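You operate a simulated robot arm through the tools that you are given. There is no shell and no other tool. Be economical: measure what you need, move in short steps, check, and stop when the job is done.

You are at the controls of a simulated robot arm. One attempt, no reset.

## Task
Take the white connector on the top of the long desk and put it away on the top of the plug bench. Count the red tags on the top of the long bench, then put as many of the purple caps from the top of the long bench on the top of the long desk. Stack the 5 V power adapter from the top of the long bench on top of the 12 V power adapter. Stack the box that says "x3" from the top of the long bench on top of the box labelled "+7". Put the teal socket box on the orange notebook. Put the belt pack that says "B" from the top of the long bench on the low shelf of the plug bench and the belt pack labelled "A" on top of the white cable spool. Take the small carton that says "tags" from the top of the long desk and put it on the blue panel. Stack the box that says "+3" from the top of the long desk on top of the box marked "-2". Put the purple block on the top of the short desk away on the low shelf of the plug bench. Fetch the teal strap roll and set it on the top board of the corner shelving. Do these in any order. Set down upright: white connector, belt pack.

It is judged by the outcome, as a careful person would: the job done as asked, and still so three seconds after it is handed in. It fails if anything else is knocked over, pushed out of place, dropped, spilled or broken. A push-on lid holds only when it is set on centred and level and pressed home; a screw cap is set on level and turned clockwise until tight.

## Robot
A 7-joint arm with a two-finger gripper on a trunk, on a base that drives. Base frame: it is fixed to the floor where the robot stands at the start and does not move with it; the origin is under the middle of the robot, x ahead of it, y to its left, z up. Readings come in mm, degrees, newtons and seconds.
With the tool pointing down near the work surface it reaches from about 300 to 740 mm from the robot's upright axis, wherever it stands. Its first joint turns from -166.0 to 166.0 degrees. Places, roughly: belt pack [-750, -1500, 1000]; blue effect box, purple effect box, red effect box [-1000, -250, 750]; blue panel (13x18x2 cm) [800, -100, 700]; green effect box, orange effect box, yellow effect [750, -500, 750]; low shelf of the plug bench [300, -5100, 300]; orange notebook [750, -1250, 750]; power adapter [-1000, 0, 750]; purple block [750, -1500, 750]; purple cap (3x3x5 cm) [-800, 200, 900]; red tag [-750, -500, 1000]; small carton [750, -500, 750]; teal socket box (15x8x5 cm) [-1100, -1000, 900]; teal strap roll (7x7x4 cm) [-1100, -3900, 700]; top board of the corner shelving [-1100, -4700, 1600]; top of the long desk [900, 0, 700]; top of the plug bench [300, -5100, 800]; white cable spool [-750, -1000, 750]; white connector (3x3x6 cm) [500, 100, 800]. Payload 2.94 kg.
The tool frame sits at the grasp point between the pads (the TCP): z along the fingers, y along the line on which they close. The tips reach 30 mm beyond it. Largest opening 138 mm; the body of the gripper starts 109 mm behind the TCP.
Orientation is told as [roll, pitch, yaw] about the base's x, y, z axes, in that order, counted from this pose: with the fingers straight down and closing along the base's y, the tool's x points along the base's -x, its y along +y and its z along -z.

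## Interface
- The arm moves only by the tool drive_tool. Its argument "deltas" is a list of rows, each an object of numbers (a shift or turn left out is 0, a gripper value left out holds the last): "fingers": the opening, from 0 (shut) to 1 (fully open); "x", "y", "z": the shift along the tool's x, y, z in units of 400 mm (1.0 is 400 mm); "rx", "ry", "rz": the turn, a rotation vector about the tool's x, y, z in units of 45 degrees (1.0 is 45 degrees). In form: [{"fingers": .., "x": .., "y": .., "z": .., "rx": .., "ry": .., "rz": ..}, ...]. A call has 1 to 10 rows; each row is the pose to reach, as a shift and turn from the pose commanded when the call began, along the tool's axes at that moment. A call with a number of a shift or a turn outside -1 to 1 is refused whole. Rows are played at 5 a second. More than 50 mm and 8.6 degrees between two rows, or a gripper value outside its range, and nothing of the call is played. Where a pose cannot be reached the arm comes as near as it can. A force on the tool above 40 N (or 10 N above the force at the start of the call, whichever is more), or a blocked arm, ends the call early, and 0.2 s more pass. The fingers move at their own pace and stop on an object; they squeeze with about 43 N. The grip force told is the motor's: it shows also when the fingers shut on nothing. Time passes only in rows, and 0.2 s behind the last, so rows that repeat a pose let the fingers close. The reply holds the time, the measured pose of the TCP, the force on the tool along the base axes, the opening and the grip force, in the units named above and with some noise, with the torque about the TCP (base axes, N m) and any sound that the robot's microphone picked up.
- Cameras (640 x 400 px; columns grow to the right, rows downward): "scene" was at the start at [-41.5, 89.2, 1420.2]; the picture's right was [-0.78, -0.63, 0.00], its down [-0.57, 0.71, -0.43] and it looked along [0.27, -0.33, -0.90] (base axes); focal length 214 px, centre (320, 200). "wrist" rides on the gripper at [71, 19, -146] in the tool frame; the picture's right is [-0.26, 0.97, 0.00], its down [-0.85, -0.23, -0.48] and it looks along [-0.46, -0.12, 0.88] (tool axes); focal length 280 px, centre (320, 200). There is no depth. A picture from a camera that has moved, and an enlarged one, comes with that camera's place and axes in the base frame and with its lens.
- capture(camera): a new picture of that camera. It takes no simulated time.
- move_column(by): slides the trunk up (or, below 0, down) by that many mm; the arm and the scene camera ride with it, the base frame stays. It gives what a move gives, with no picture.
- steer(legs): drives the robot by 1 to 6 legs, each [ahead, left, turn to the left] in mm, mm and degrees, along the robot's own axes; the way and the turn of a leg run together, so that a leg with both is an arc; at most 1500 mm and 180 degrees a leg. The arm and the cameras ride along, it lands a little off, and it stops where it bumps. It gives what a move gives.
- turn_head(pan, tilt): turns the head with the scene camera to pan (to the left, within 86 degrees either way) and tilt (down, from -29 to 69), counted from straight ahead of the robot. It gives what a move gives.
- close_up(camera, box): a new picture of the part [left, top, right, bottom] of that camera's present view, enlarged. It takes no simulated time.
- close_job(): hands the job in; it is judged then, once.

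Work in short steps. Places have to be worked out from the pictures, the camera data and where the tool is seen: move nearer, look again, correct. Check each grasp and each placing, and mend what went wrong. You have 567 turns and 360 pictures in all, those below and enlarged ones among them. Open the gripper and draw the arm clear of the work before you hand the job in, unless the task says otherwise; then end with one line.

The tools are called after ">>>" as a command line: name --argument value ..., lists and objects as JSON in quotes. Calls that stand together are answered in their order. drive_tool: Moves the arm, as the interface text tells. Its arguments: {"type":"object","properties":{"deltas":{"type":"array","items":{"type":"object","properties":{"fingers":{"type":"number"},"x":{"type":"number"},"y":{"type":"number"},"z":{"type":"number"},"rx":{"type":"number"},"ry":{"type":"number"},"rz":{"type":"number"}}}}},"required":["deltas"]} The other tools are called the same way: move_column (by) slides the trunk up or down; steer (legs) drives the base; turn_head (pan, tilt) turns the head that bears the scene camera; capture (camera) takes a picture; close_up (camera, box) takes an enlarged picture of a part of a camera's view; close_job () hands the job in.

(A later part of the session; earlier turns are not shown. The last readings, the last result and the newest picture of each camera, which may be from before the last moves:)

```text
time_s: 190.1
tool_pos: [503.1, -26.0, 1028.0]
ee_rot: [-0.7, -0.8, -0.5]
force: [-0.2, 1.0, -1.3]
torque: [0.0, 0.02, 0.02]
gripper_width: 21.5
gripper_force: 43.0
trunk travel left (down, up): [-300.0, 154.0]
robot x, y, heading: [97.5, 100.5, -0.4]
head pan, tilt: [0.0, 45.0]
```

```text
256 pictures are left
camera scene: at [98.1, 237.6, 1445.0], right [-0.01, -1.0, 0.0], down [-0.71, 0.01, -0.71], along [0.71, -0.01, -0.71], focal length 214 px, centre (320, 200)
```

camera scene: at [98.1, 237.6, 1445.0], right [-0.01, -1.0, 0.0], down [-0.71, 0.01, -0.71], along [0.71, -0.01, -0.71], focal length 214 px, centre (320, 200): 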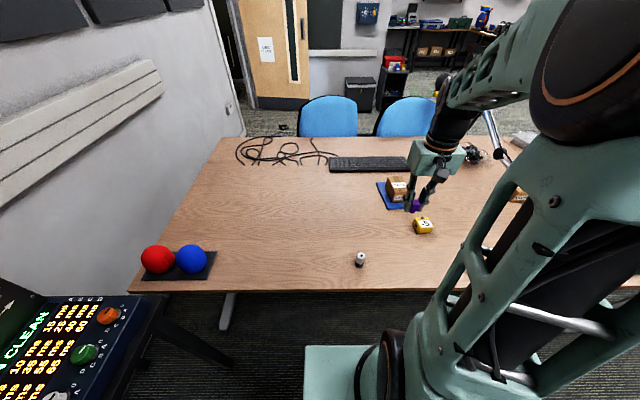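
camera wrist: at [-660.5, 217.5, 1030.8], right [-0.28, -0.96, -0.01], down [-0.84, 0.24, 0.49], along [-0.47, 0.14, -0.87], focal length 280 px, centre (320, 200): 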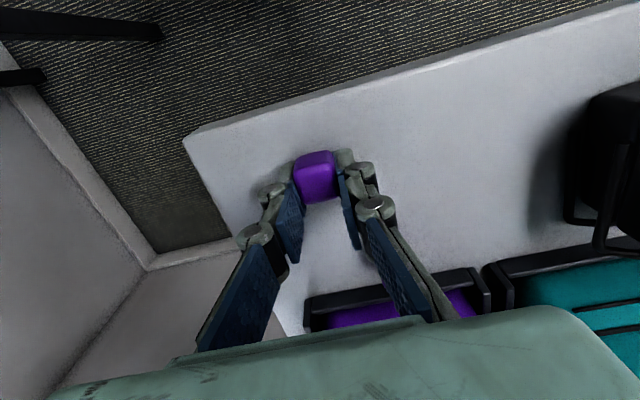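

Place the cap at clear spot ≈(610,-10): move and lower.

>>> drive_tool --deltas '[{"x": -0.1, "y": 0.04}, {"x": -0.2, "y": 0.04}, {"x": -0.267, "y": 0.04, "z": 0.08}, {"x": -0.267, "y": 0.04, "z": 0.2}, {"x": -0.267, "y": 0.04, "z": 0.32}, {"x": -0.267, "y": 0.04, "z": 0.44}, {"x": -0.267, "y": 0.04, "z": 0.55}]'

>>> drive_tool --deltas '[{"z": 0.02}, {"z": 0.04}, {"z": 0.06}]'

>>> close_up --camera "scene" --box '[340, 150, 460, 270]'

```text
time_s: 191.7
tool_pos: [614.1, -14.7, 807.6]
ee_rot: [-0.7, -0.7, -0.5]
force: [0.3, -1.1, -0.4]
torque: [-0.01, -0.06, 0.03]
gripper_width: 21.3
gripper_force: 43.0
trunk travel left (down, up): [-300.0, 154.0]
robot x, y, heading: [95.5, 98.4, -0.7]
head pan, tilt: [0.0, 45.0]
```

```text
time_s: 192.5
tool_pos: [612.8, -12.8, 785.9]
ee_rot: [-0.6, -0.8, -0.5]
force: [-1.1, 0.5, -0.1]
torque: [0.0, 0.0, -0.02]
gripper_width: 21.3
gripper_force: 43.6
trunk travel left (down, up): [-300.0, 154.0]
robot x, y, heading: [92.7, 103.1, -0.5]
head pan, tilt: [0.0, 45.0]
```

```text
3.33 times, centred on (400, 210) of scene
camera zoom: at [98.0, 237.6, 1445.0], right [-0.01, -1.0, 0.0], down [-0.71, 0.01, -0.71], along [0.71, -0.01, -0.71], focal length 715 px, centre (53, 167)
```

zoom: 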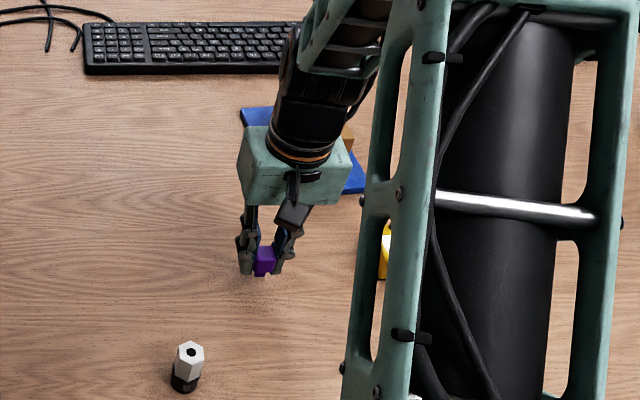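

Continue slowly to contact.

>>> drive_tool --deltas '[{"z": 0.012}, {"z": 0.024}, {"z": 0.03}]'

>>> drive_tool --deltas '[{"z": 0.008}, {"z": 0.016}, {"z": 0.024}]'

```text
time_s: 193.3
tool_pos: [612.0, -15.0, 774.0]
ee_rot: [-0.7, -0.8, -0.6]
force: [-0.6, 0.1, 0.3]
torque: [0.0, 0.01, 0.0]
gripper_width: 21.4
gripper_force: 43.7
trunk travel left (down, up): [-300.0, 154.0]
robot x, y, heading: [96.3, 102.0, -0.4]
head pan, tilt: [0.0, 45.0]
```

```text
time_s: 194.1
tool_pos: [613.6, -13.8, 765.3]
ee_rot: [-0.6, -1.0, -0.5]
force: [-1.5, -0.3, 5.6]
torque: [0.03, 0.08, -0.04]
gripper_width: 21.4
gripper_force: 42.6
trunk travel left (down, up): [-300.0, 154.0]
robot x, y, heading: [97.9, 101.6, -0.7]
head pan, tilt: [0.0, 45.0]
```

Contact. Release and lift.

>>> drive_tool --deltas '[{"fingers": 0.2}, {"fingers": 0.3}, {"fingers": 0.45}, {"fingers": 0.5}, {"z": -0.1}, {"z": -0.2}, {"z": -0.3}, {"z": -0.4}, {"z": -0.5}, {"z": -0.6}]'

>>> capture --camera "wrist"

```text
time_s: 196.3
tool_pos: [609.3, -9.8, 1008.4]
ee_rot: [-0.8, -0.7, -0.5]
force: [0.2, 0.7, -0.4]
torque: [-0.02, 0.04, 0.0]
gripper_width: 69.2
gripper_force: 0.1
trunk travel left (down, up): [-300.0, 154.0]
robot x, y, heading: [94.3, 102.8, -0.7]
head pan, tilt: [0.0, 45.0]
```

```text
254 pictures are left
camera wrist: at [536.4, 12.6, 1152.1], right [0.27, 0.96, -0.01], down [0.84, -0.23, 0.49], along [0.47, -0.14, -0.87], focal length 280 px, centre (320, 200)
```

wrist: 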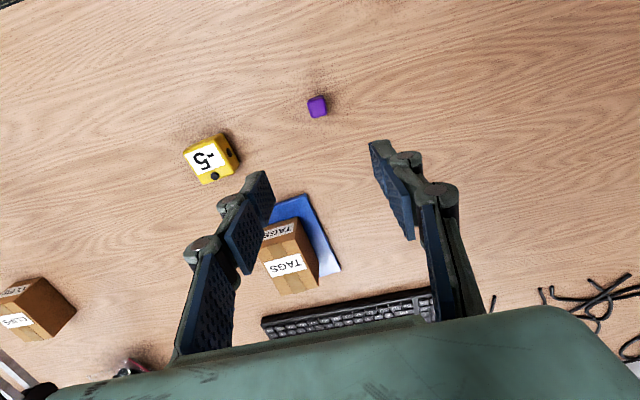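

Placed. Return to the bench for the second cap.

>>> drive_tool --deltas '[{"x": 0.1, "z": -0.03}, {"x": 0.2, "z": -0.06}]'

>>> steer --legs '[[-420, 0, 0], [0, 0, -90], [0, 0, -90]]'

>>> capture --camera "wrist"

```text
time_s: 196.9
tool_pos: [527.3, -9.0, 1029.5]
ee_rot: [-0.7, -0.8, -0.6]
force: [0.2, 0.8, 0.0]
torque: [0.0, -0.05, 0.01]
gripper_width: 68.8
gripper_force: 0.0
trunk travel left (down, up): [-300.0, 154.0]
robot x, y, heading: [98.5, 99.2, -0.6]
head pan, tilt: [0.0, 45.0]
```

```text
time_s: 207.0
tool_pos: [-764.9, 196.1, 1029.0]
ee_rot: [-0.7, -0.9, -177.7]
force: [-0.6, 0.2, 0.9]
torque: [0.03, -0.02, 0.02]
gripper_width: 68.9
gripper_force: 0.1
trunk travel left (down, up): [-300.0, 154.0]
robot x, y, heading: [-327.8, 107.2, -177.7]
head pan, tilt: [0.0, 45.0]
```

```text
253 pictures are left
camera wrist: at [-692.7, 178.0, 1174.1], right [-0.22, -0.97, -0.01], down [-0.85, 0.19, 0.49], along [-0.48, 0.12, -0.87], focal length 280 px, centre (320, 200)
```

wrist: 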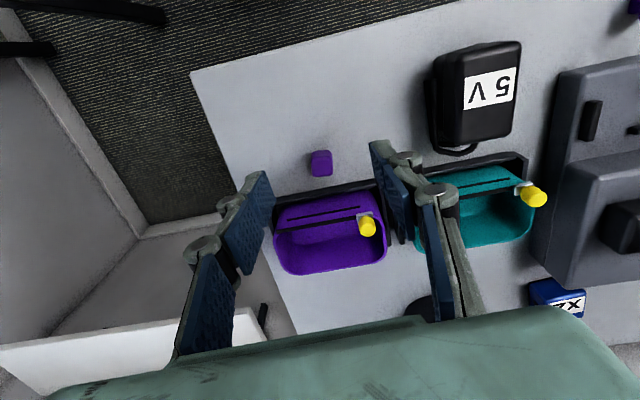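

Second cap ≈ (-808,206). Go over it, lower to z≈905, check.

>>> drive_tool --deltas '[{"x": -0.1, "y": -0.029, "fingers": 0.6}, {"x": -0.106, "y": -0.029, "z": 0.1}, {"x": -0.106, "y": -0.029, "z": 0.2}, {"x": -0.106, "y": -0.029, "z": 0.3}]'

>>> capture --camera "wrist"

```text
time_s: 208.0
tool_pos: [-812.1, 207.1, 908.4]
ee_rot: [-0.6, -0.8, -177.7]
force: [0.0, 0.1, 1.2]
torque: [-0.04, -0.01, 0.02]
gripper_width: 83.1
gripper_force: 0.1
trunk travel left (down, up): [-300.0, 154.0]
robot x, y, heading: [-326.3, 112.4, -177.8]
head pan, tilt: [0.0, 45.0]
```

```text
252 pictures are left
camera wrist: at [-738.5, 189.2, 1053.9], right [-0.22, -0.97, -0.01], down [-0.85, 0.19, 0.49], along [-0.48, 0.12, -0.87], focal length 280 px, centre (320, 200)
```

wrist: 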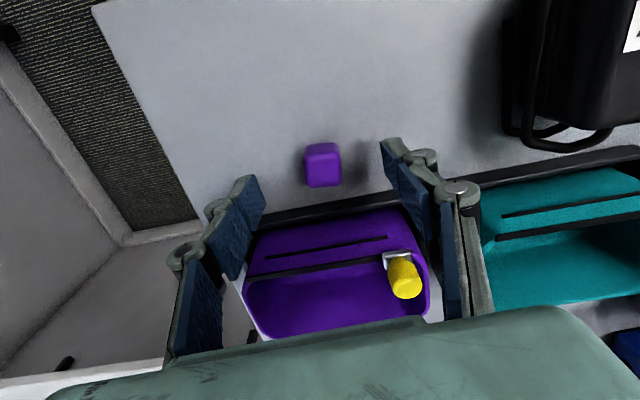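

>>> drive_tool --deltas '[{"x": 0.017, "y": 0.006, "z": 0.03}, {"x": 0.017, "y": 0.006, "z": 0.055}, {"x": 0.017, "y": 0.006, "z": 0.055, "fingers": 0.35}, {"x": 0.017, "y": 0.006, "z": 0.055, "fingers": 0.15}, {"x": 0.017, "y": 0.006, "z": 0.055, "fingers": 0.0}, {"x": 0.017, "y": 0.006, "z": 0.055, "fingers": 0.0}]'

>>> drive_tool --deltas '[{"z": -0.1}, {"z": -0.2}, {"z": -0.3}, {"z": -0.35}]'

>>> capture --camera "wrist"

```text
time_s: 209.4
tool_pos: [-804.8, 205.6, 886.7]
ee_rot: [-0.7, -0.8, -177.7]
force: [-0.1, 0.4, -0.2]
torque: [0.01, 0.02, 0.01]
gripper_width: 21.5
gripper_force: 43.1
trunk travel left (down, up): [-300.0, 154.0]
robot x, y, heading: [-325.4, 108.4, -178.0]
head pan, tilt: [0.0, 45.0]
```

```text
time_s: 210.4
tool_pos: [-801.3, 201.6, 1027.5]
ee_rot: [-0.7, -0.7, -177.7]
force: [-0.6, 0.7, -0.4]
torque: [0.02, -0.02, -0.02]
gripper_width: 21.5
gripper_force: 42.8
trunk travel left (down, up): [-300.0, 154.0]
robot x, y, heading: [-329.7, 110.6, -177.8]
head pan, tilt: [0.0, 45.0]
```

```text
251 pictures are left
camera wrist: at [-727.8, 183.1, 1172.3], right [-0.22, -0.97, -0.01], down [-0.85, 0.19, 0.49], along [-0.48, 0.12, -0.87], focal length 280 px, centre (320, 200)
```

wrist: 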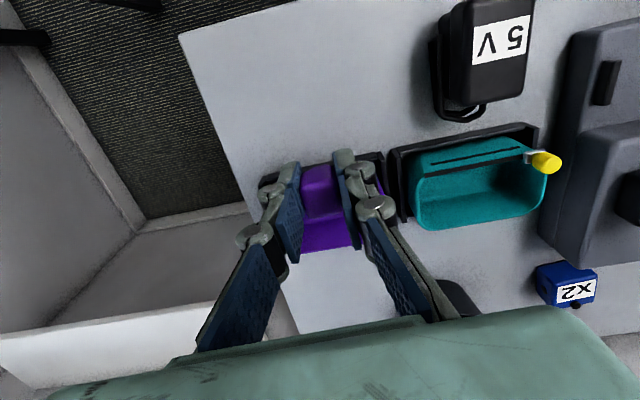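

>>> steer --legs '[[0, 0, 90], [0, 0, 88], [420, 0, 0]]'

>>> capture --camera "wrist"

```text
time_s: 220.7
tool_pos: [576.5, 6.2, 1025.6]
ee_rot: [-0.6, -0.8, 0.6]
force: [0.1, 0.7, 0.1]
torque: [0.0, -0.01, -0.02]
gripper_width: 21.5
gripper_force: 43.5
trunk travel left (down, up): [-300.0, 154.0]
robot x, y, heading: [108.5, 111.7, 0.5]
head pan, tilt: [0.0, 45.0]
```

```text
250 pictures are left
camera wrist: at [503.4, 26.5, 1171.9], right [0.25, 0.97, -0.01], down [0.84, -0.22, 0.49], along [0.47, -0.13, -0.87], focal length 280 px, centre (320, 200)
```

wrist: 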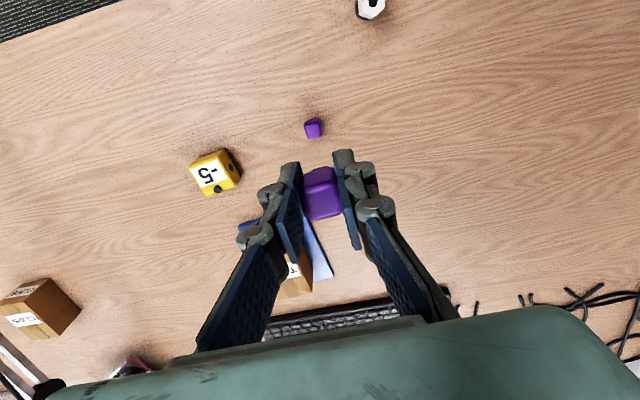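

Move +y to ≈(620,85), then lower to the desk.

>>> drive_tool --deltas '[{"y": 0.1}, {"y": 0.2, "x": -0.1}, {"y": 0.2, "x": -0.1, "z": 0.1}, {"y": 0.2, "x": -0.1, "z": 0.22}, {"y": 0.2, "x": -0.1, "z": 0.34}, {"y": 0.2, "x": -0.1, "z": 0.46}, {"y": 0.2, "x": -0.1, "z": 0.56}, {"y": 0.2, "x": -0.1, "z": 0.6}]'

>>> drive_tool --deltas '[{"z": 0.012}, {"z": 0.024}, {"z": 0.034}, {"z": 0.04}]'

```text
refused: row 2 steps farther than a row can; nothing moved
```

```text
time_s: 221.7
tool_pos: [575.6, 4.7, 1009.4]
ee_rot: [-0.6, -0.8, 0.6]
force: [-0.8, -0.4, -0.9]
torque: [0.04, -0.03, 0.01]
gripper_width: 21.6
gripper_force: 42.9
trunk travel left (down, up): [-300.0, 154.0]
robot x, y, heading: [107.2, 113.5, 0.6]
head pan, tilt: [0.0, 45.0]
```

>>> drive_tool --deltas '[{"y": 0.08, "x": -0.05}, {"y": 0.16, "x": -0.1}, {"y": 0.2, "x": -0.1, "z": 0.1}, {"y": 0.2, "x": -0.1, "z": 0.22}, {"y": 0.2, "x": -0.1, "z": 0.34}, {"y": 0.2, "x": -0.1, "z": 0.46}, {"y": 0.2, "x": -0.1, "z": 0.56}]'

>>> drive_tool --deltas '[{"z": 0.012}, {"z": 0.024}, {"z": 0.034}]'

>>> drive_tool --deltas '[{"z": 0.01}, {"z": 0.02}]'

```text
time_s: 223.3
tool_pos: [622.5, 84.7, 788.1]
ee_rot: [-0.7, -0.8, 0.6]
force: [-0.1, -0.3, 0.2]
torque: [0.01, 0.01, -0.01]
gripper_width: 21.8
gripper_force: 43.4
trunk travel left (down, up): [-300.0, 154.0]
robot x, y, heading: [105.1, 112.1, 0.3]
head pan, tilt: [0.0, 45.0]
```

```text
time_s: 224.1
tool_pos: [620.2, 83.7, 774.2]
ee_rot: [-0.8, -0.8, 0.6]
force: [-1.3, -0.1, -0.6]
torque: [0.01, 0.0, 0.02]
gripper_width: 21.5
gripper_force: 43.1
trunk travel left (down, up): [-300.0, 154.0]
robot x, y, heading: [107.8, 113.2, 0.4]
head pan, tilt: [0.0, 45.0]
```

```text
time_s: 224.7
tool_pos: [619.9, 82.2, 767.3]
ee_rot: [-0.6, -1.0, 0.7]
force: [0.0, -0.3, 8.5]
torque: [0.07, -0.07, -0.01]
gripper_width: 21.5
gripper_force: 43.2
trunk travel left (down, up): [-300.0, 154.0]
robot x, y, heading: [103.5, 109.3, 0.6]
head pan, tilt: [0.0, 45.0]
```

Contact. Release, lift, then look at the connector.

>>> drive_tool --deltas '[{"fingers": 0.2}, {"fingers": 0.3}, {"fingers": 0.45}, {"fingers": 0.5}, {"z": -0.1}, {"z": -0.2}, {"z": -0.3}, {"z": -0.4}]'

>>> drive_tool --deltas '[{"x": 0.1}, {"x": 0.2}, {"x": 0.26}]'

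>>> capture --camera "wrist"

>>> close_up --camera "scene" --box '[320, 180, 460, 280]'

```text
time_s: 226.5
tool_pos: [616.1, 85.9, 922.2]
ee_rot: [-0.7, -0.8, 0.6]
force: [-0.1, -0.3, -0.2]
torque: [0.01, 0.03, -0.01]
gripper_width: 69.2
gripper_force: 0.2
trunk travel left (down, up): [-300.0, 154.0]
robot x, y, heading: [103.0, 111.7, 0.5]
head pan, tilt: [0.0, 45.0]
```

```text
time_s: 227.3
tool_pos: [513.3, 83.6, 921.6]
ee_rot: [-0.7, -0.7, 0.6]
force: [0.1, -0.3, 0.1]
torque: [0.02, 0.01, 0.02]
gripper_width: 68.6
gripper_force: 0.1
trunk travel left (down, up): [-300.0, 154.0]
robot x, y, heading: [103.4, 113.7, 0.4]
head pan, tilt: [0.0, 45.0]
```

```text
249 pictures are left
camera wrist: at [439.2, 105.0, 1067.6], right [0.25, 0.97, -0.01], down [0.84, -0.22, 0.49], along [0.47, -0.13, -0.87], focal length 280 px, centre (320, 200)
```

wrist: 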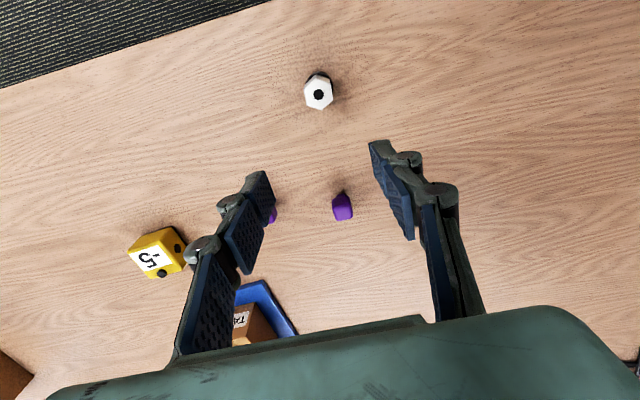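

```text
4.00 times, centred on (390, 230) of scene
camera zoom: at [106.3, 249.9, 1445.0], right [0.01, -1.0, 0.0], down [-0.71, -0.01, -0.71], along [0.71, 0.01, -0.71], focal length 858 px, centre (40, 80)
```

zoom: 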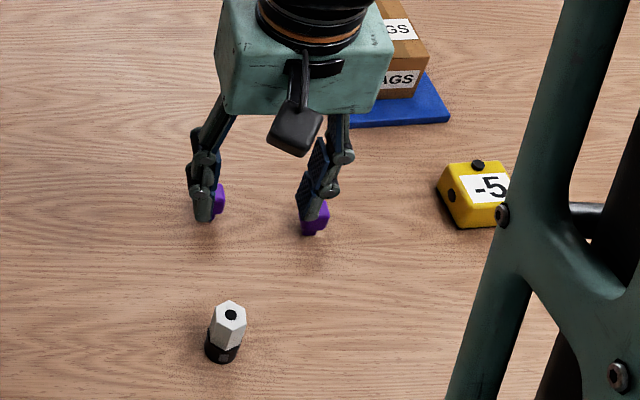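

Both caps are on the desk. Connector ≈ (482,92): move over, lower and grasp.

>>> drive_tool --deltas '[{"x": 0.078, "y": 0.02}, {"x": 0.078, "y": 0.02, "z": 0.1}, {"x": 0.078, "y": 0.02, "z": 0.18}]'

>>> capture --camera "wrist"

```text
time_s: 228.1
tool_pos: [483.5, 88.0, 849.5]
ee_rot: [-0.7, -0.8, 0.6]
force: [-0.6, 0.0, 0.0]
torque: [0.04, 0.03, -0.03]
gripper_width: 68.7
gripper_force: 0.1
trunk travel left (down, up): [-300.0, 154.0]
robot x, y, heading: [103.3, 113.3, 0.8]
head pan, tilt: [0.0, 45.0]
```

```text
247 pictures are left
camera wrist: at [411.0, 109.5, 995.6], right [0.25, 0.97, -0.01], down [0.84, -0.22, 0.49], along [0.47, -0.13, -0.87], focal length 280 px, centre (320, 200)
```

wrist: 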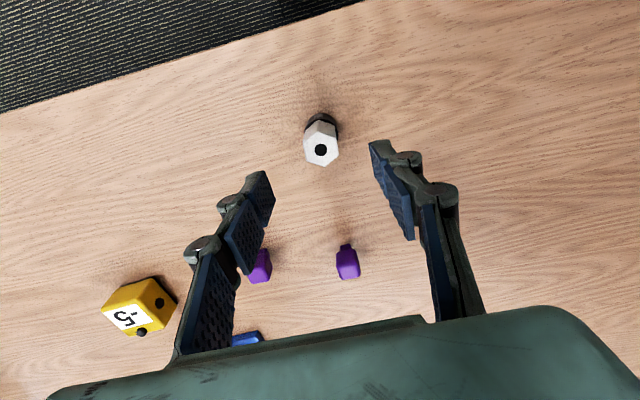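

>>> drive_tool --deltas '[{"y": 0.006, "z": 0.1}, {"y": 0.006, "z": 0.19}, {"y": 0.006, "z": 0.19, "fingers": 0.3}, {"y": 0.006, "z": 0.19, "fingers": 0.0}, {"y": 0.006, "z": 0.19, "fingers": 0.0}, {"y": 0.006, "z": 0.19, "fingers": 0.0}]'

>>> drive_tool --deltas '[{"z": -0.1}, {"z": -0.2}, {"z": -0.3}, {"z": -0.4}, {"z": -0.5}, {"z": -0.6}]'

>>> capture --camera "wrist"

```text
time_s: 229.5
tool_pos: [485.4, 88.2, 774.7]
ee_rot: [-0.6, -0.8, 0.6]
force: [0.6, -0.5, -0.3]
torque: [0.0, -0.04, 0.01]
gripper_width: 27.4
gripper_force: 43.0
trunk travel left (down, up): [-300.0, 154.0]
robot x, y, heading: [107.6, 114.0, 0.5]
head pan, tilt: [0.0, 45.0]
```

```text
time_s: 230.9
tool_pos: [480.5, 94.4, 1013.7]
ee_rot: [-0.7, -0.8, 0.7]
force: [0.8, -0.2, -1.6]
torque: [0.0, 0.0, -0.05]
gripper_width: 27.7
gripper_force: 43.1
trunk travel left (down, up): [-300.0, 154.0]
robot x, y, heading: [106.2, 112.5, 0.3]
head pan, tilt: [0.0, 45.0]
```

```text
246 pictures are left
camera wrist: at [406.8, 115.0, 1160.6], right [0.25, 0.97, -0.01], down [0.84, -0.22, 0.49], along [0.47, -0.13, -0.87], focal length 280 px, centre (320, 200)
```

wrist: 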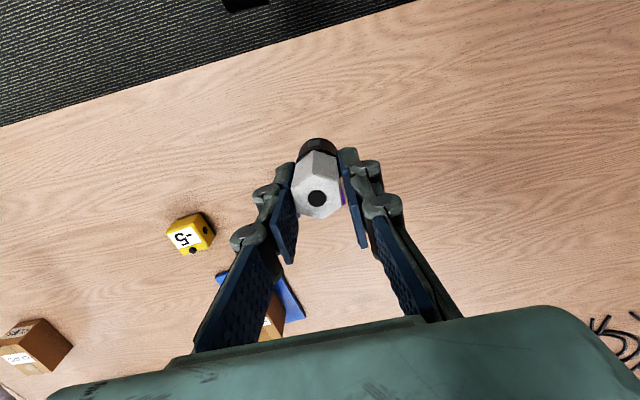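

Connector held upright. Drive the corridor toward the plug bench in stages.

>>> steer --legs '[[-290, 0, 0], [0, 0, -90], [1500, 0, 0], [1000, 0, 0]]'

>>> turn_head --pan 0 --tilt 20

>>> capture --camera "scene"

```text
time_s: 248.7
tool_pos: [-248.8, -2807.2, 1014.6]
ee_rot: [-0.7, -0.8, -91.7]
force: [0.7, -0.6, -0.8]
torque: [0.01, -0.02, -0.03]
gripper_width: 27.3
gripper_force: 43.1
trunk travel left (down, up): [-300.0, 154.0]
robot x, y, heading: [-217.0, -2432.2, -91.9]
head pan, tilt: [0.0, 45.0]
```

```text
time_s: 249.6
tool_pos: [-249.2, -2807.1, 1014.1]
ee_rot: [-0.7, -0.9, -91.8]
force: [0.1, 1.0, 0.1]
torque: [-0.01, -0.06, 0.01]
gripper_width: 27.0
gripper_force: 42.9
trunk travel left (down, up): [-300.0, 154.0]
robot x, y, heading: [-213.3, -2436.6, -92.0]
head pan, tilt: [0.0, 20.0]
```

```text
245 pictures are left
camera scene: at [-79.0, -2449.5, 1483.6], right [-1.0, 0.03, 0.0], down [0.01, 0.34, -0.94], along [-0.03, -0.94, -0.34], focal length 214 px, centre (320, 200)
```

scene: 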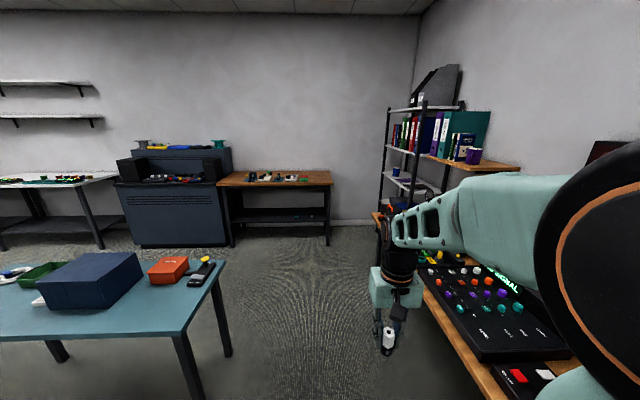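

Corridor is clear between the teal table (x≥386) and side table (x≤-575). Centre and go on.

>>> steer --legs '[[150, 110, 2], [1400, 0, 0]]'

>>> turn_head --pan 10 --tilt 30

>>> capture --camera "scene"

```text
time_s: 257.9
tool_pos: [-127.4, -4378.3, 1014.7]
ee_rot: [-0.7, -0.8, -89.9]
force: [-0.1, 0.5, -0.9]
torque: [-0.01, -0.01, -0.02]
gripper_width: 26.8
gripper_force: 43.0
trunk travel left (down, up): [-300.0, 154.0]
robot x, y, heading: [-105.2, -4000.4, -90.1]
head pan, tilt: [0.0, 20.0]
```

```text
time_s: 258.6
tool_pos: [-127.7, -4378.1, 1015.2]
ee_rot: [-0.7, -0.8, -89.9]
force: [0.6, 0.7, -1.4]
torque: [-0.01, -0.04, 0.0]
gripper_width: 26.8
gripper_force: 42.4
trunk travel left (down, up): [-300.0, 154.0]
robot x, y, heading: [-107.2, -4005.9, -89.9]
head pan, tilt: [10.0, 30.0]
```

```text
244 pictures are left
camera scene: at [45.9, -4011.0, 1467.7], right [-0.98, -0.17, 0.0], down [-0.09, 0.49, -0.87], along [0.15, -0.85, -0.5], focal length 214 px, centre (320, 200)
```

scene: 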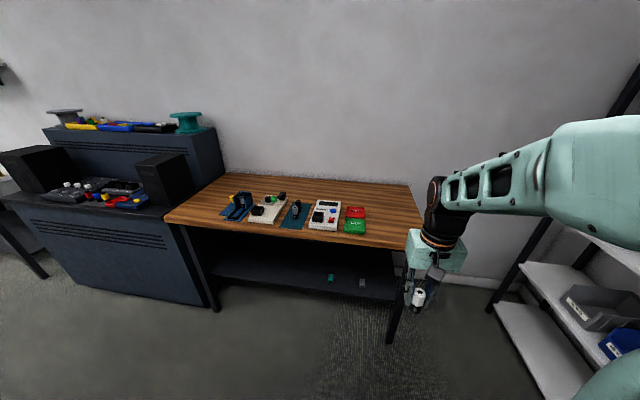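

Free spot on the plug bench top near (-160,-4950). Approach 430 mm.

>>> steer --legs '[[430, 0, 0]]'

>>> turn_head --pan 0 --tilt 45

>>> capture --camera "scene"

>>> capture --camera "wrist"

```text
time_s: 261.2
tool_pos: [-119.0, -4796.9, 1014.9]
ee_rot: [-0.7, -0.8, -89.2]
force: [0.2, 0.8, -0.8]
torque: [0.02, -0.01, 0.03]
gripper_width: 26.8
gripper_force: 43.1
trunk travel left (down, up): [-300.0, 154.0]
robot x, y, heading: [-102.5, -4421.1, -89.2]
head pan, tilt: [10.0, 30.0]
```

```text
time_s: 262.0
tool_pos: [-119.1, -4796.9, 1015.7]
ee_rot: [-0.8, -0.9, -89.3]
force: [-1.1, -0.3, -1.0]
torque: [-0.02, -0.01, 0.02]
gripper_width: 26.9
gripper_force: 42.7
trunk travel left (down, up): [-300.0, 154.0]
robot x, y, heading: [-100.8, -4423.1, -89.3]
head pan, tilt: [0.0, 45.0]
```

```text
243 pictures are left
camera scene: at [46.0, -4422.7, 1451.6], right [-0.99, -0.17, 0.0], down [-0.11, 0.64, -0.76], along [0.13, -0.75, -0.65], focal length 214 px, centre (320, 200)
```

scene: 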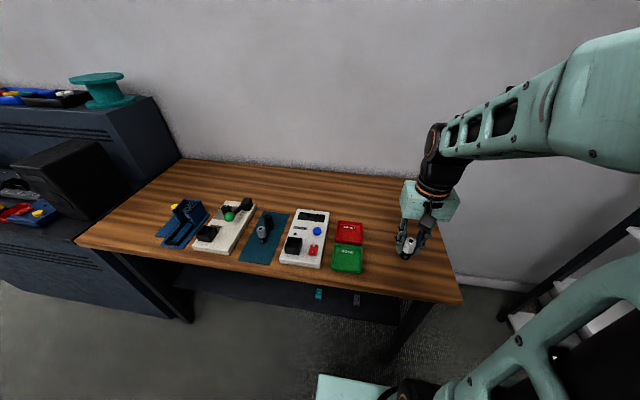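

```text
242 pictures are left
camera wrist: at [-100.1, -4723.5, 1160.4], right [0.97, -0.25, -0.01], down [-0.21, -0.84, 0.49], along [-0.13, -0.47, -0.87], focal length 280 px, centre (320, 200)
```

wrist: 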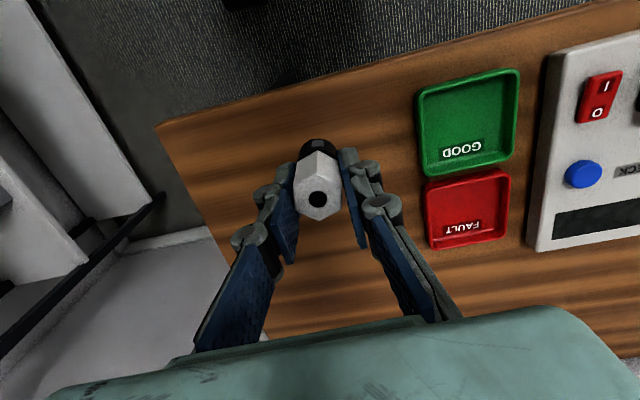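

Place at ≈(-160,-4900): move over and lower in stages.

>>> drive_tool --deltas '[{"x": -0.1, "y": -0.05}, {"x": -0.2, "y": -0.1}, {"x": -0.25, "y": -0.1, "z": 0.06}, {"x": -0.25, "y": -0.1, "z": 0.16}, {"x": -0.25, "y": -0.1, "z": 0.26}, {"x": -0.25, "y": -0.1, "z": 0.33}]'

>>> close_up --camera "scene" --box '[360, 160, 480, 280]'

```text
time_s: 263.4
tool_pos: [-160.5, -4900.9, 892.4]
ee_rot: [-0.8, -1.4, -89.1]
force: [2.3, 2.7, 35.9]
torque: [0.33, -0.13, 0.0]
gripper_width: 27.4
gripper_force: 43.2
trunk travel left (down, up): [-300.0, 154.0]
robot x, y, heading: [-103.6, -4421.2, -89.2]
head pan, tilt: [0.0, 45.0]
```

```text
3.33 times, centred on (420, 220) of scene
camera zoom: at [33.6, -4416.4, 1445.9], right [-1.0, -0.01, 0.0], down [-0.01, 0.7, -0.71], along [0.01, -0.71, -0.7], focal length 715 px, centre (-13, 133)
```

zoom: 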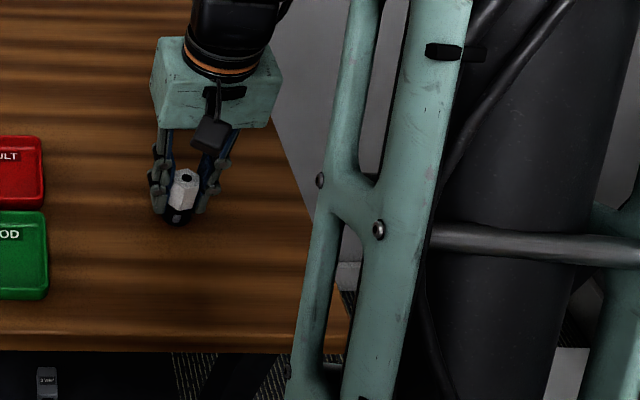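

Already in contact at z≈892 (bench top ≈ 840). Ease up slightly, release and lift.

>>> drive_tool --deltas '[{"z": -0.01}, {"z": -0.01, "fingers": 0.25}, {"z": -0.01, "fingers": 0.35}, {"z": -0.01, "fingers": 0.5}, {"z": -0.1}, {"z": -0.2}, {"z": -0.3}, {"z": -0.35}]'

>>> capture --camera "wrist"

>>> close_up --camera "scene" --box '[280, 160, 480, 300]'

```text
time_s: 265.2
tool_pos: [-157.7, -4895.8, 1024.1]
ee_rot: [-0.7, -0.8, -89.2]
force: [-0.4, -0.2, -0.2]
torque: [0.0, 0.02, -0.02]
gripper_width: 69.4
gripper_force: 0.1
trunk travel left (down, up): [-300.0, 154.0]
robot x, y, heading: [-102.2, -4424.0, -89.4]
head pan, tilt: [0.0, 45.0]
```

```text
240 pictures are left
camera wrist: at [-138.1, -4822.8, 1168.3], right [0.97, -0.25, -0.01], down [-0.21, -0.85, 0.49], along [-0.13, -0.47, -0.87], focal length 280 px, centre (320, 200)
```

wrist: 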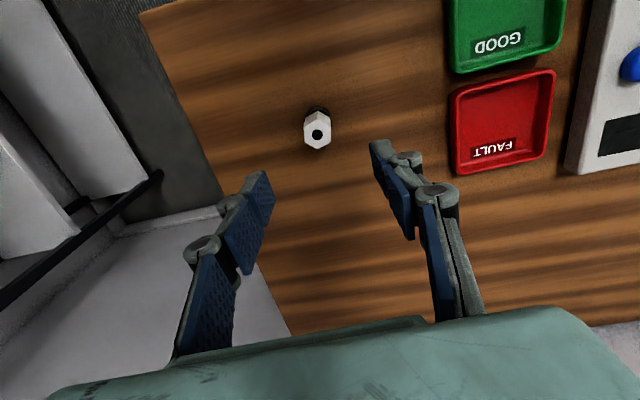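

```text
2.86 times, centred on (380, 230) of scene
camera zoom: at [33.0, -4420.3, 1445.0], right [-1.0, -0.01, 0.0], down [-0.01, 0.71, -0.71], along [0.01, -0.71, -0.71], focal length 613 px, centre (149, 114)
```

zoom: 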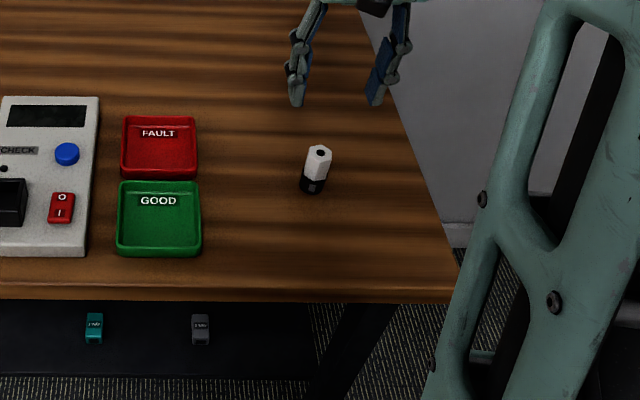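

Connector stands well. Now look for the teal strap roll near (-1100,-3900): back off and face the side table.

>>> steer --legs '[[-450, 0, 0], [0, 0, -90]]'

>>> turn_head --pan 0 --tilt 25

>>> capture --camera "scene"

```text
time_s: 271.7
tool_pos: [-582.7, -3928.5, 1022.6]
ee_rot: [-0.8, -0.8, -178.6]
force: [0.4, 0.0, -0.6]
torque: [0.02, 0.02, 0.02]
gripper_width: 69.1
gripper_force: 0.2
trunk travel left (down, up): [-300.0, 154.0]
robot x, y, heading: [-109.7, -3977.9, -178.7]
head pan, tilt: [0.0, 45.0]
```

```text
time_s: 272.5
tool_pos: [-582.7, -3928.4, 1023.4]
ee_rot: [-0.7, -0.7, -178.6]
force: [-0.6, -0.4, -0.3]
torque: [0.02, -0.02, 0.0]
gripper_width: 68.9
gripper_force: 0.0
trunk travel left (down, up): [-300.0, 154.0]
robot x, y, heading: [-106.8, -3977.0, -178.8]
head pan, tilt: [0.0, 25.0]
```

```text
238 pictures are left
camera scene: at [-117.0, -4112.3, 1475.5], right [-0.02, 1.0, 0.0], down [0.42, 0.01, -0.91], along [-0.91, -0.02, -0.42], focal length 214 px, centre (320, 200)
```

scene: 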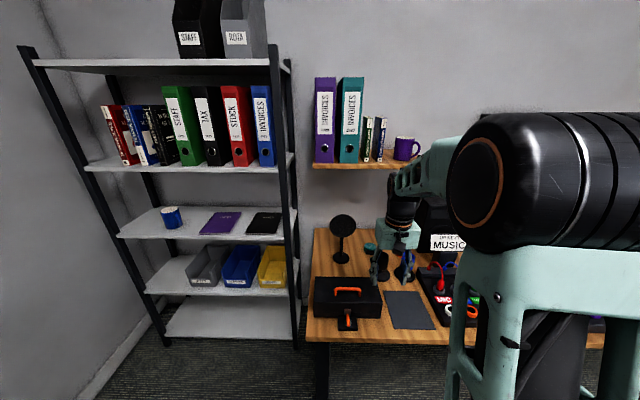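

The roll seems to be behind the gripper on the side table. Zoom, and move the arm aside if needed.

>>> close_up --camera "scene" --box '[300, 200, 480, 340]'

>>> capture --camera "wrist"

>>> close_up --camera "scene" --box '[10, 0, 310, 180]'

```text
2.86 times, centred on (390, 270) of scene
camera zoom: at [-117.0, -4112.3, 1475.5], right [-0.02, 1.0, 0.0], down [0.42, 0.01, -0.91], along [-0.91, -0.02, -0.42], focal length 613 px, centre (120, 0)
```

zoom: 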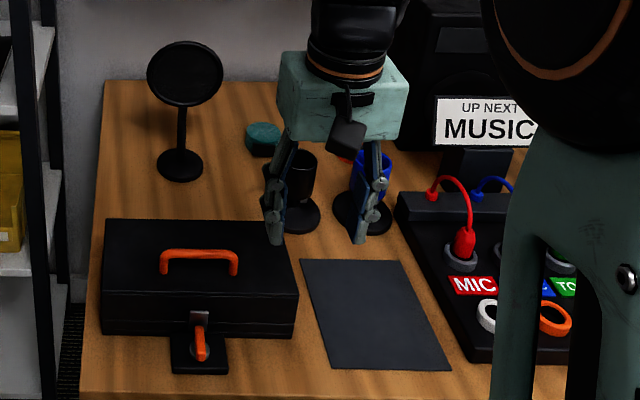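

```text
236 pictures are left
camera wrist: at [-510.3, -3947.2, 1167.9], right [-0.24, -0.97, -0.01], down [-0.85, 0.2, 0.49], along [-0.47, 0.12, -0.87], focal length 280 px, centre (320, 200)
```

wrist: 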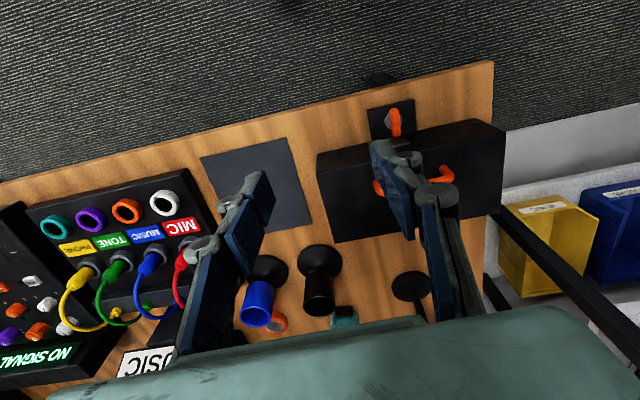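

```text
2.13 times, centred on (160, 90) of scene
camera zoom: at [-117.0, -4112.3, 1475.5], right [-0.02, 1.0, 0.0], down [0.42, 0.01, -0.91], along [-0.91, -0.02, -0.42], focal length 458 px, centre (661, 435)
```

zoom: 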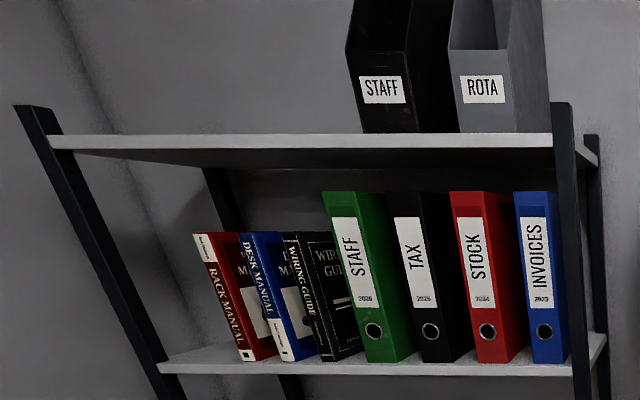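

Roll ≈ (-1040,-3870), table z≈730. The top board is at z≈1590, so first test whether the arm can reach high with the tool vertical: trunk up, then raise.

>>> move_column --by 154

>>> drive_tool --deltas '[{"z": -0.12}, {"z": -0.24}, {"z": -0.36}, {"z": -0.48}, {"z": -0.6}, {"z": -0.72}, {"z": -0.84}, {"z": -0.96}]'

>>> drive_tool --deltas '[{"z": -0.05}, {"z": -0.1}, {"z": -0.15}, {"z": -0.2}]'

```text
time_s: 274.3
tool_pos: [-582.3, -3928.8, 1175.6]
ee_rot: [-0.7, -0.8, -178.6]
force: [0.1, 0.4, 0.3]
torque: [0.03, -0.01, 0.03]
gripper_width: 69.2
gripper_force: 0.0
trunk travel left (down, up): [-454.0, 0.0]
robot x, y, heading: [-109.7, -3978.3, -178.5]
head pan, tilt: [0.0, 25.0]
```

```text
time_s: 276.1
tool_pos: [-571.0, -3933.1, 1483.3]
ee_rot: [-0.6, -1.0, -178.6]
force: [-0.4, -0.2, -0.8]
torque: [-0.03, -0.03, 0.0]
gripper_width: 69.2
gripper_force: 0.0
out of reach, approached as far as the arm can: row 7, 8
trunk travel left (down, up): [-454.0, 0.0]
robot x, y, heading: [-105.6, -3978.4, -179.0]
head pan, tilt: [0.0, 25.0]
```

```text
time_s: 277.1
tool_pos: [-570.9, -3931.8, 1484.9]
ee_rot: [-0.7, -1.1, -178.6]
force: [0.1, -0.2, 0.8]
torque: [-0.02, -0.02, 0.02]
gripper_width: 68.7
gripper_force: 0.1
out of reach, approached as far as the arm can: row 1, 2, 3, 4
trunk travel left (down, up): [-454.0, 0.0]
robot x, y, heading: [-109.2, -3976.4, -178.6]
head pan, tilt: [0.0, 25.0]
```

Vertical reach tops out at 1484, so the top board needs a tilted tool. Plan: pick the roll vertically, set it on the plug bench's front edge, regrasp it tilted. Lower first.

>>> drive_tool --deltas '[{"z": 0.12}, {"z": 0.24}, {"z": 0.36}, {"z": 0.48}, {"z": 0.6}, {"z": 0.72}]'

>>> move_column --by -200

>>> steer --legs '[[190, -100, -1]]'

>>> capture --camera "wrist"

```text
time_s: 278.5
tool_pos: [-572.3, -3925.5, 1197.6]
ee_rot: [-0.7, -0.8, -178.6]
force: [-1.2, 0.4, -0.7]
torque: [-0.01, -0.04, 0.01]
gripper_width: 68.7
gripper_force: 0.1
trunk travel left (down, up): [-454.0, 0.0]
robot x, y, heading: [-108.3, -3980.5, -178.6]
head pan, tilt: [0.0, 25.0]
```

```text
time_s: 280.6
tool_pos: [-572.2, -3926.0, 998.2]
ee_rot: [-0.6, -0.8, -178.6]
force: [0.5, -1.5, -0.4]
torque: [0.01, 0.0, -0.02]
gripper_width: 69.2
gripper_force: 0.1
trunk travel left (down, up): [-254.0, 200.0]
robot x, y, heading: [-106.8, -3978.7, -179.0]
head pan, tilt: [0.0, 25.0]
```

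```text
time_s: 282.3
tool_pos: [-763.4, -3822.9, 998.0]
ee_rot: [-0.7, -0.8, -179.5]
force: [-0.3, 0.5, -0.4]
torque: [-0.01, -0.01, 0.0]
gripper_width: 68.8
gripper_force: 0.1
trunk travel left (down, up): [-254.0, 200.0]
robot x, y, heading: [-298.5, -3886.5, -179.5]
head pan, tilt: [0.0, 25.0]
```

```text
234 pictures are left
camera wrist: at [-690.5, -3842.0, 1143.4], right [-0.25, -0.97, -0.01], down [-0.84, 0.22, 0.49], along [-0.47, 0.13, -0.87], focal length 280 px, centre (320, 200)
```

wrist: 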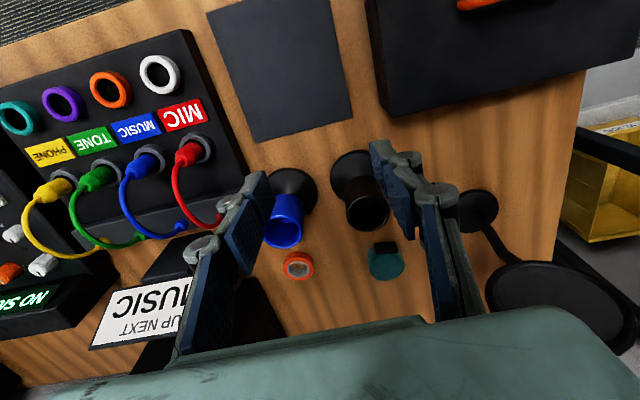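

Roll ≈ (-1044,-3867). Move 35 mm closer and bring the tool over it at height.

>>> steer --legs '[[35, 0, 0]]'

>>> drive_tool --deltas '[{"x": -0.1, "y": 0.02}, {"x": -0.2, "y": 0.04}, {"x": -0.3, "y": 0.06}, {"x": -0.4, "y": 0.08}, {"x": -0.5, "y": 0.1}, {"x": -0.6, "y": 0.11}, {"x": -0.6, "y": 0.11, "z": 0.1}]'

>>> capture --camera "wrist"

```text
time_s: 283.1
tool_pos: [-797.4, -3822.4, 997.6]
ee_rot: [-0.7, -0.8, -179.5]
force: [-0.2, -0.3, 0.5]
torque: [-0.03, -0.01, 0.0]
gripper_width: 69.0
gripper_force: 0.1
trunk travel left (down, up): [-254.0, 200.0]
robot x, y, heading: [-335.1, -3878.3, -179.7]
head pan, tilt: [0.0, 25.0]
```

```text
time_s: 284.9
tool_pos: [-967.7, -3860.3, 991.0]
ee_rot: [-0.8, -1.0, -179.9]
force: [-0.4, -0.2, 0.0]
torque: [-0.01, -0.01, -0.01]
gripper_width: 69.0
gripper_force: 0.0
trunk travel left (down, up): [-254.0, 200.0]
robot x, y, heading: [-306.6, -3885.9, -179.6]
head pan, tilt: [0.0, 25.0]
stopped in row 7: the arm was blocked; the commanded pose is now the measured one
```

```text
233 pictures are left
camera wrist: at [-894.6, -3881.0, 1137.0], right [-0.26, -0.97, -0.01], down [-0.84, 0.22, 0.49], along [-0.47, 0.14, -0.87], focal length 280 px, centre (320, 200)
```

wrist: 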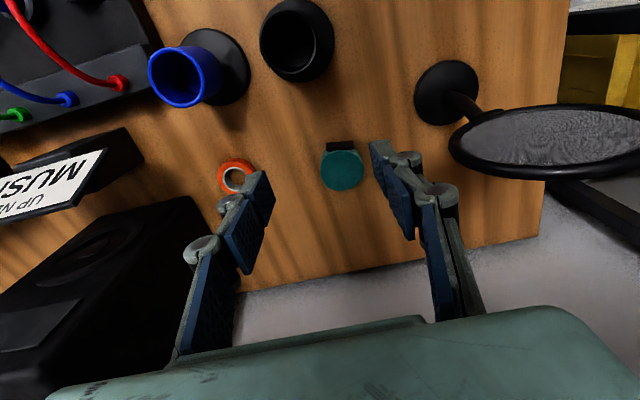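

Blocked — likely the wrist met the wooden wall shelf. Look at the scene.

>>> capture --camera "scene"

```text
232 pictures are left
camera scene: at [-272.3, -4015.7, 1429.2], right [-0.01, 1.0, 0.0], down [0.39, 0.0, -0.92], along [-0.92, -0.01, -0.39], focal length 214 px, centre (320, 200)
```

scene: 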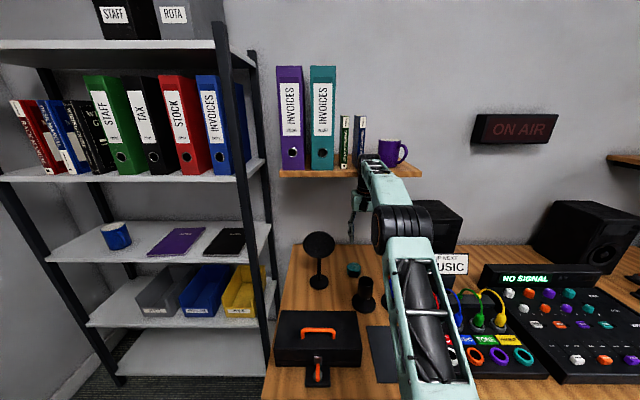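

The wrist touched the wooden wall shelf edge; nothing fell. Back the tool off 60 mm first.

>>> drive_tool --deltas '[{"x": 0.08}, {"x": 0.15}]'

>>> close_up --camera "scene" --box '[260, 50, 460, 300]'

```text
time_s: 285.6
tool_pos: [-941.5, -3863.1, 959.2]
ee_rot: [-0.7, 1.0, -179.5]
force: [1.1, -0.1, 0.0]
torque: [-0.01, 0.08, 0.07]
gripper_width: 69.0
gripper_force: 0.0
trunk travel left (down, up): [-254.0, 200.0]
robot x, y, heading: [-313.6, -3883.7, -179.8]
head pan, tilt: [0.0, 25.0]
```

```text
1.60 times, centred on (360, 175) of scene
camera zoom: at [-320.4, -4016.1, 1429.0], right [-0.01, 1.0, 0.0], down [0.42, 0.0, -0.91], along [-0.91, -0.01, -0.42], focal length 343 px, centre (256, 240)
```

zoom: 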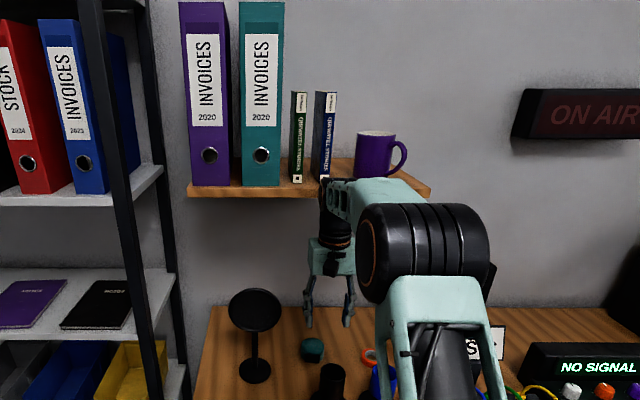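

Shut the fingers, sidestep to y≈-3925, then lower to z≈872 beside the black stand.

>>> drive_tool --deltas '[{"fingers": 0.15}, {"fingers": 0.15, "y": 0.08}, {"y": 0.155}, {"y": 0.155}, {"y": 0.155, "z": 0.1}, {"y": 0.155, "z": 0.21}]'

>>> capture --camera "wrist"

```text
time_s: 286.9
tool_pos: [-941.4, -3921.5, 875.5]
ee_rot: [-0.7, 1.0, -179.7]
force: [0.0, -1.3, -0.1]
torque: [-0.02, 0.05, -0.02]
gripper_width: 20.9
gripper_force: 0.0
trunk travel left (down, up): [-254.0, 200.0]
robot x, y, heading: [-311.8, -3882.8, -179.5]
head pan, tilt: [0.0, 25.0]
```

```text
230 pictures are left
camera wrist: at [-873.2, -3942.4, 1022.9], right [-0.26, -0.97, -0.02], down [-0.86, 0.22, 0.46], along [-0.44, 0.13, -0.89], focal length 280 px, centre (320, 200)
```

wrist: 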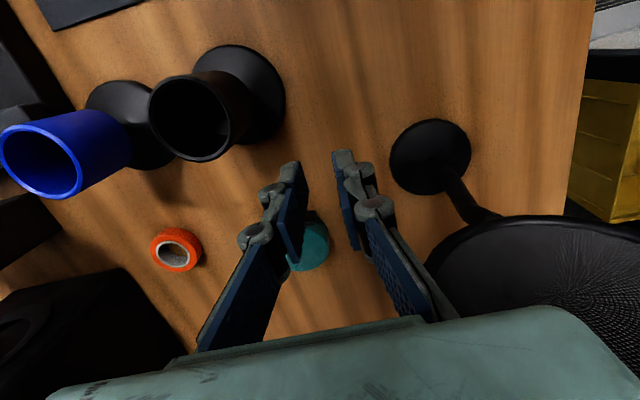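

Roll ≈ (-1056,-3872). Step the robot 28 mm closer, then slide under the shelf line at this height.

>>> steer --legs '[[28, 0, 0]]'

>>> drive_tool --deltas '[{"x": -0.05, "y": -0.03}, {"x": -0.1, "y": -0.06}, {"x": -0.15, "y": -0.09}, {"x": -0.2, "y": -0.12}]'

>>> capture --camera "wrist"

>>> capture --camera "scene"

```text
time_s: 287.8
tool_pos: [-968.5, -3921.7, 876.2]
ee_rot: [-0.7, 1.0, -179.7]
force: [-0.7, 0.0, 0.8]
torque: [0.01, 0.01, 0.0]
gripper_width: 20.8
gripper_force: 0.1
trunk travel left (down, up): [-254.0, 200.0]
robot x, y, heading: [-341.3, -3882.8, -179.6]
head pan, tilt: [0.0, 25.0]
```

```text
time_s: 288.8
tool_pos: [-1050.9, -3875.7, 874.7]
ee_rot: [-0.7, 1.0, -179.7]
force: [0.1, -0.4, 0.0]
torque: [0.02, 0.0, 0.03]
gripper_width: 20.6
gripper_force: 0.1
trunk travel left (down, up): [-254.0, 200.0]
robot x, y, heading: [-335.5, -3881.5, -179.5]
head pan, tilt: [0.0, 25.0]
```

```text
229 pictures are left
camera wrist: at [-983.2, -3896.0, 1021.6], right [-0.26, -0.97, -0.02], down [-0.86, 0.22, 0.46], along [-0.44, 0.13, -0.89], focal length 280 px, centre (320, 200)
```

wrist: 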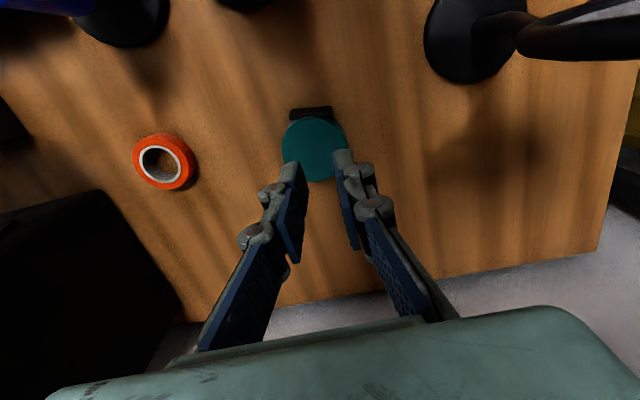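

```text
228 pictures are left
camera scene: at [-348.0, -4016.4, 1429.3], right [-0.01, 1.0, 0.0], down [0.42, 0.0, -0.91], along [-0.91, -0.01, -0.42], focal length 214 px, centre (320, 200)
```

scene: 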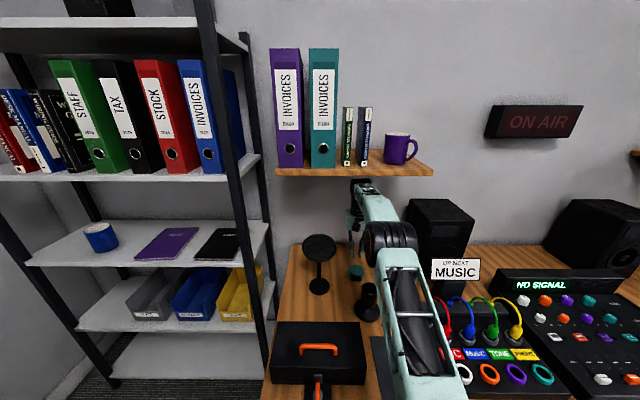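

Roll ≈ (-1056,-3866). Open, centre, descend to z≈800 and look.

>>> drive_tool --deltas '[{"x": -0.012, "y": -0.022, "fingers": 0.72}, {"x": -0.012, "y": -0.022}, {"x": -0.012, "y": -0.022, "z": 0.1}, {"x": -0.012, "y": -0.022, "z": 0.19}]'

>>> capture --camera "wrist"

```text
time_s: 289.8
tool_pos: [-1052.5, -3865.1, 800.5]
ee_rot: [-0.7, 1.0, -179.7]
force: [-0.4, -0.1, -0.7]
torque: [0.02, -0.01, 0.01]
gripper_width: 99.3
gripper_force: 0.1
trunk travel left (down, up): [-254.0, 200.0]
robot x, y, heading: [-336.7, -3879.8, -179.7]
head pan, tilt: [0.0, 25.0]
```

```text
227 pictures are left
camera wrist: at [-984.6, -3885.2, 948.0], right [-0.26, -0.97, -0.02], down [-0.86, 0.22, 0.46], along [-0.44, 0.13, -0.89], focal length 280 px, centre (320, 200)
```

wrist: 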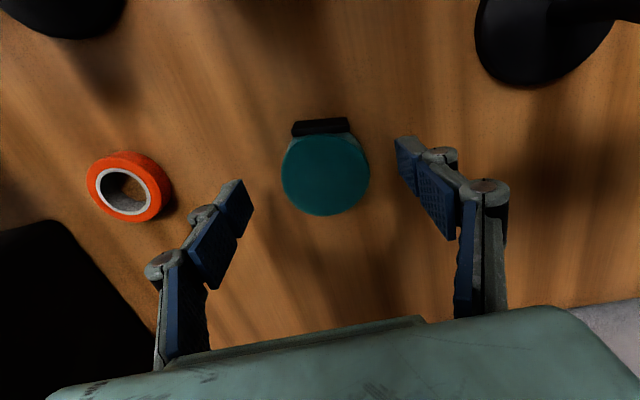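

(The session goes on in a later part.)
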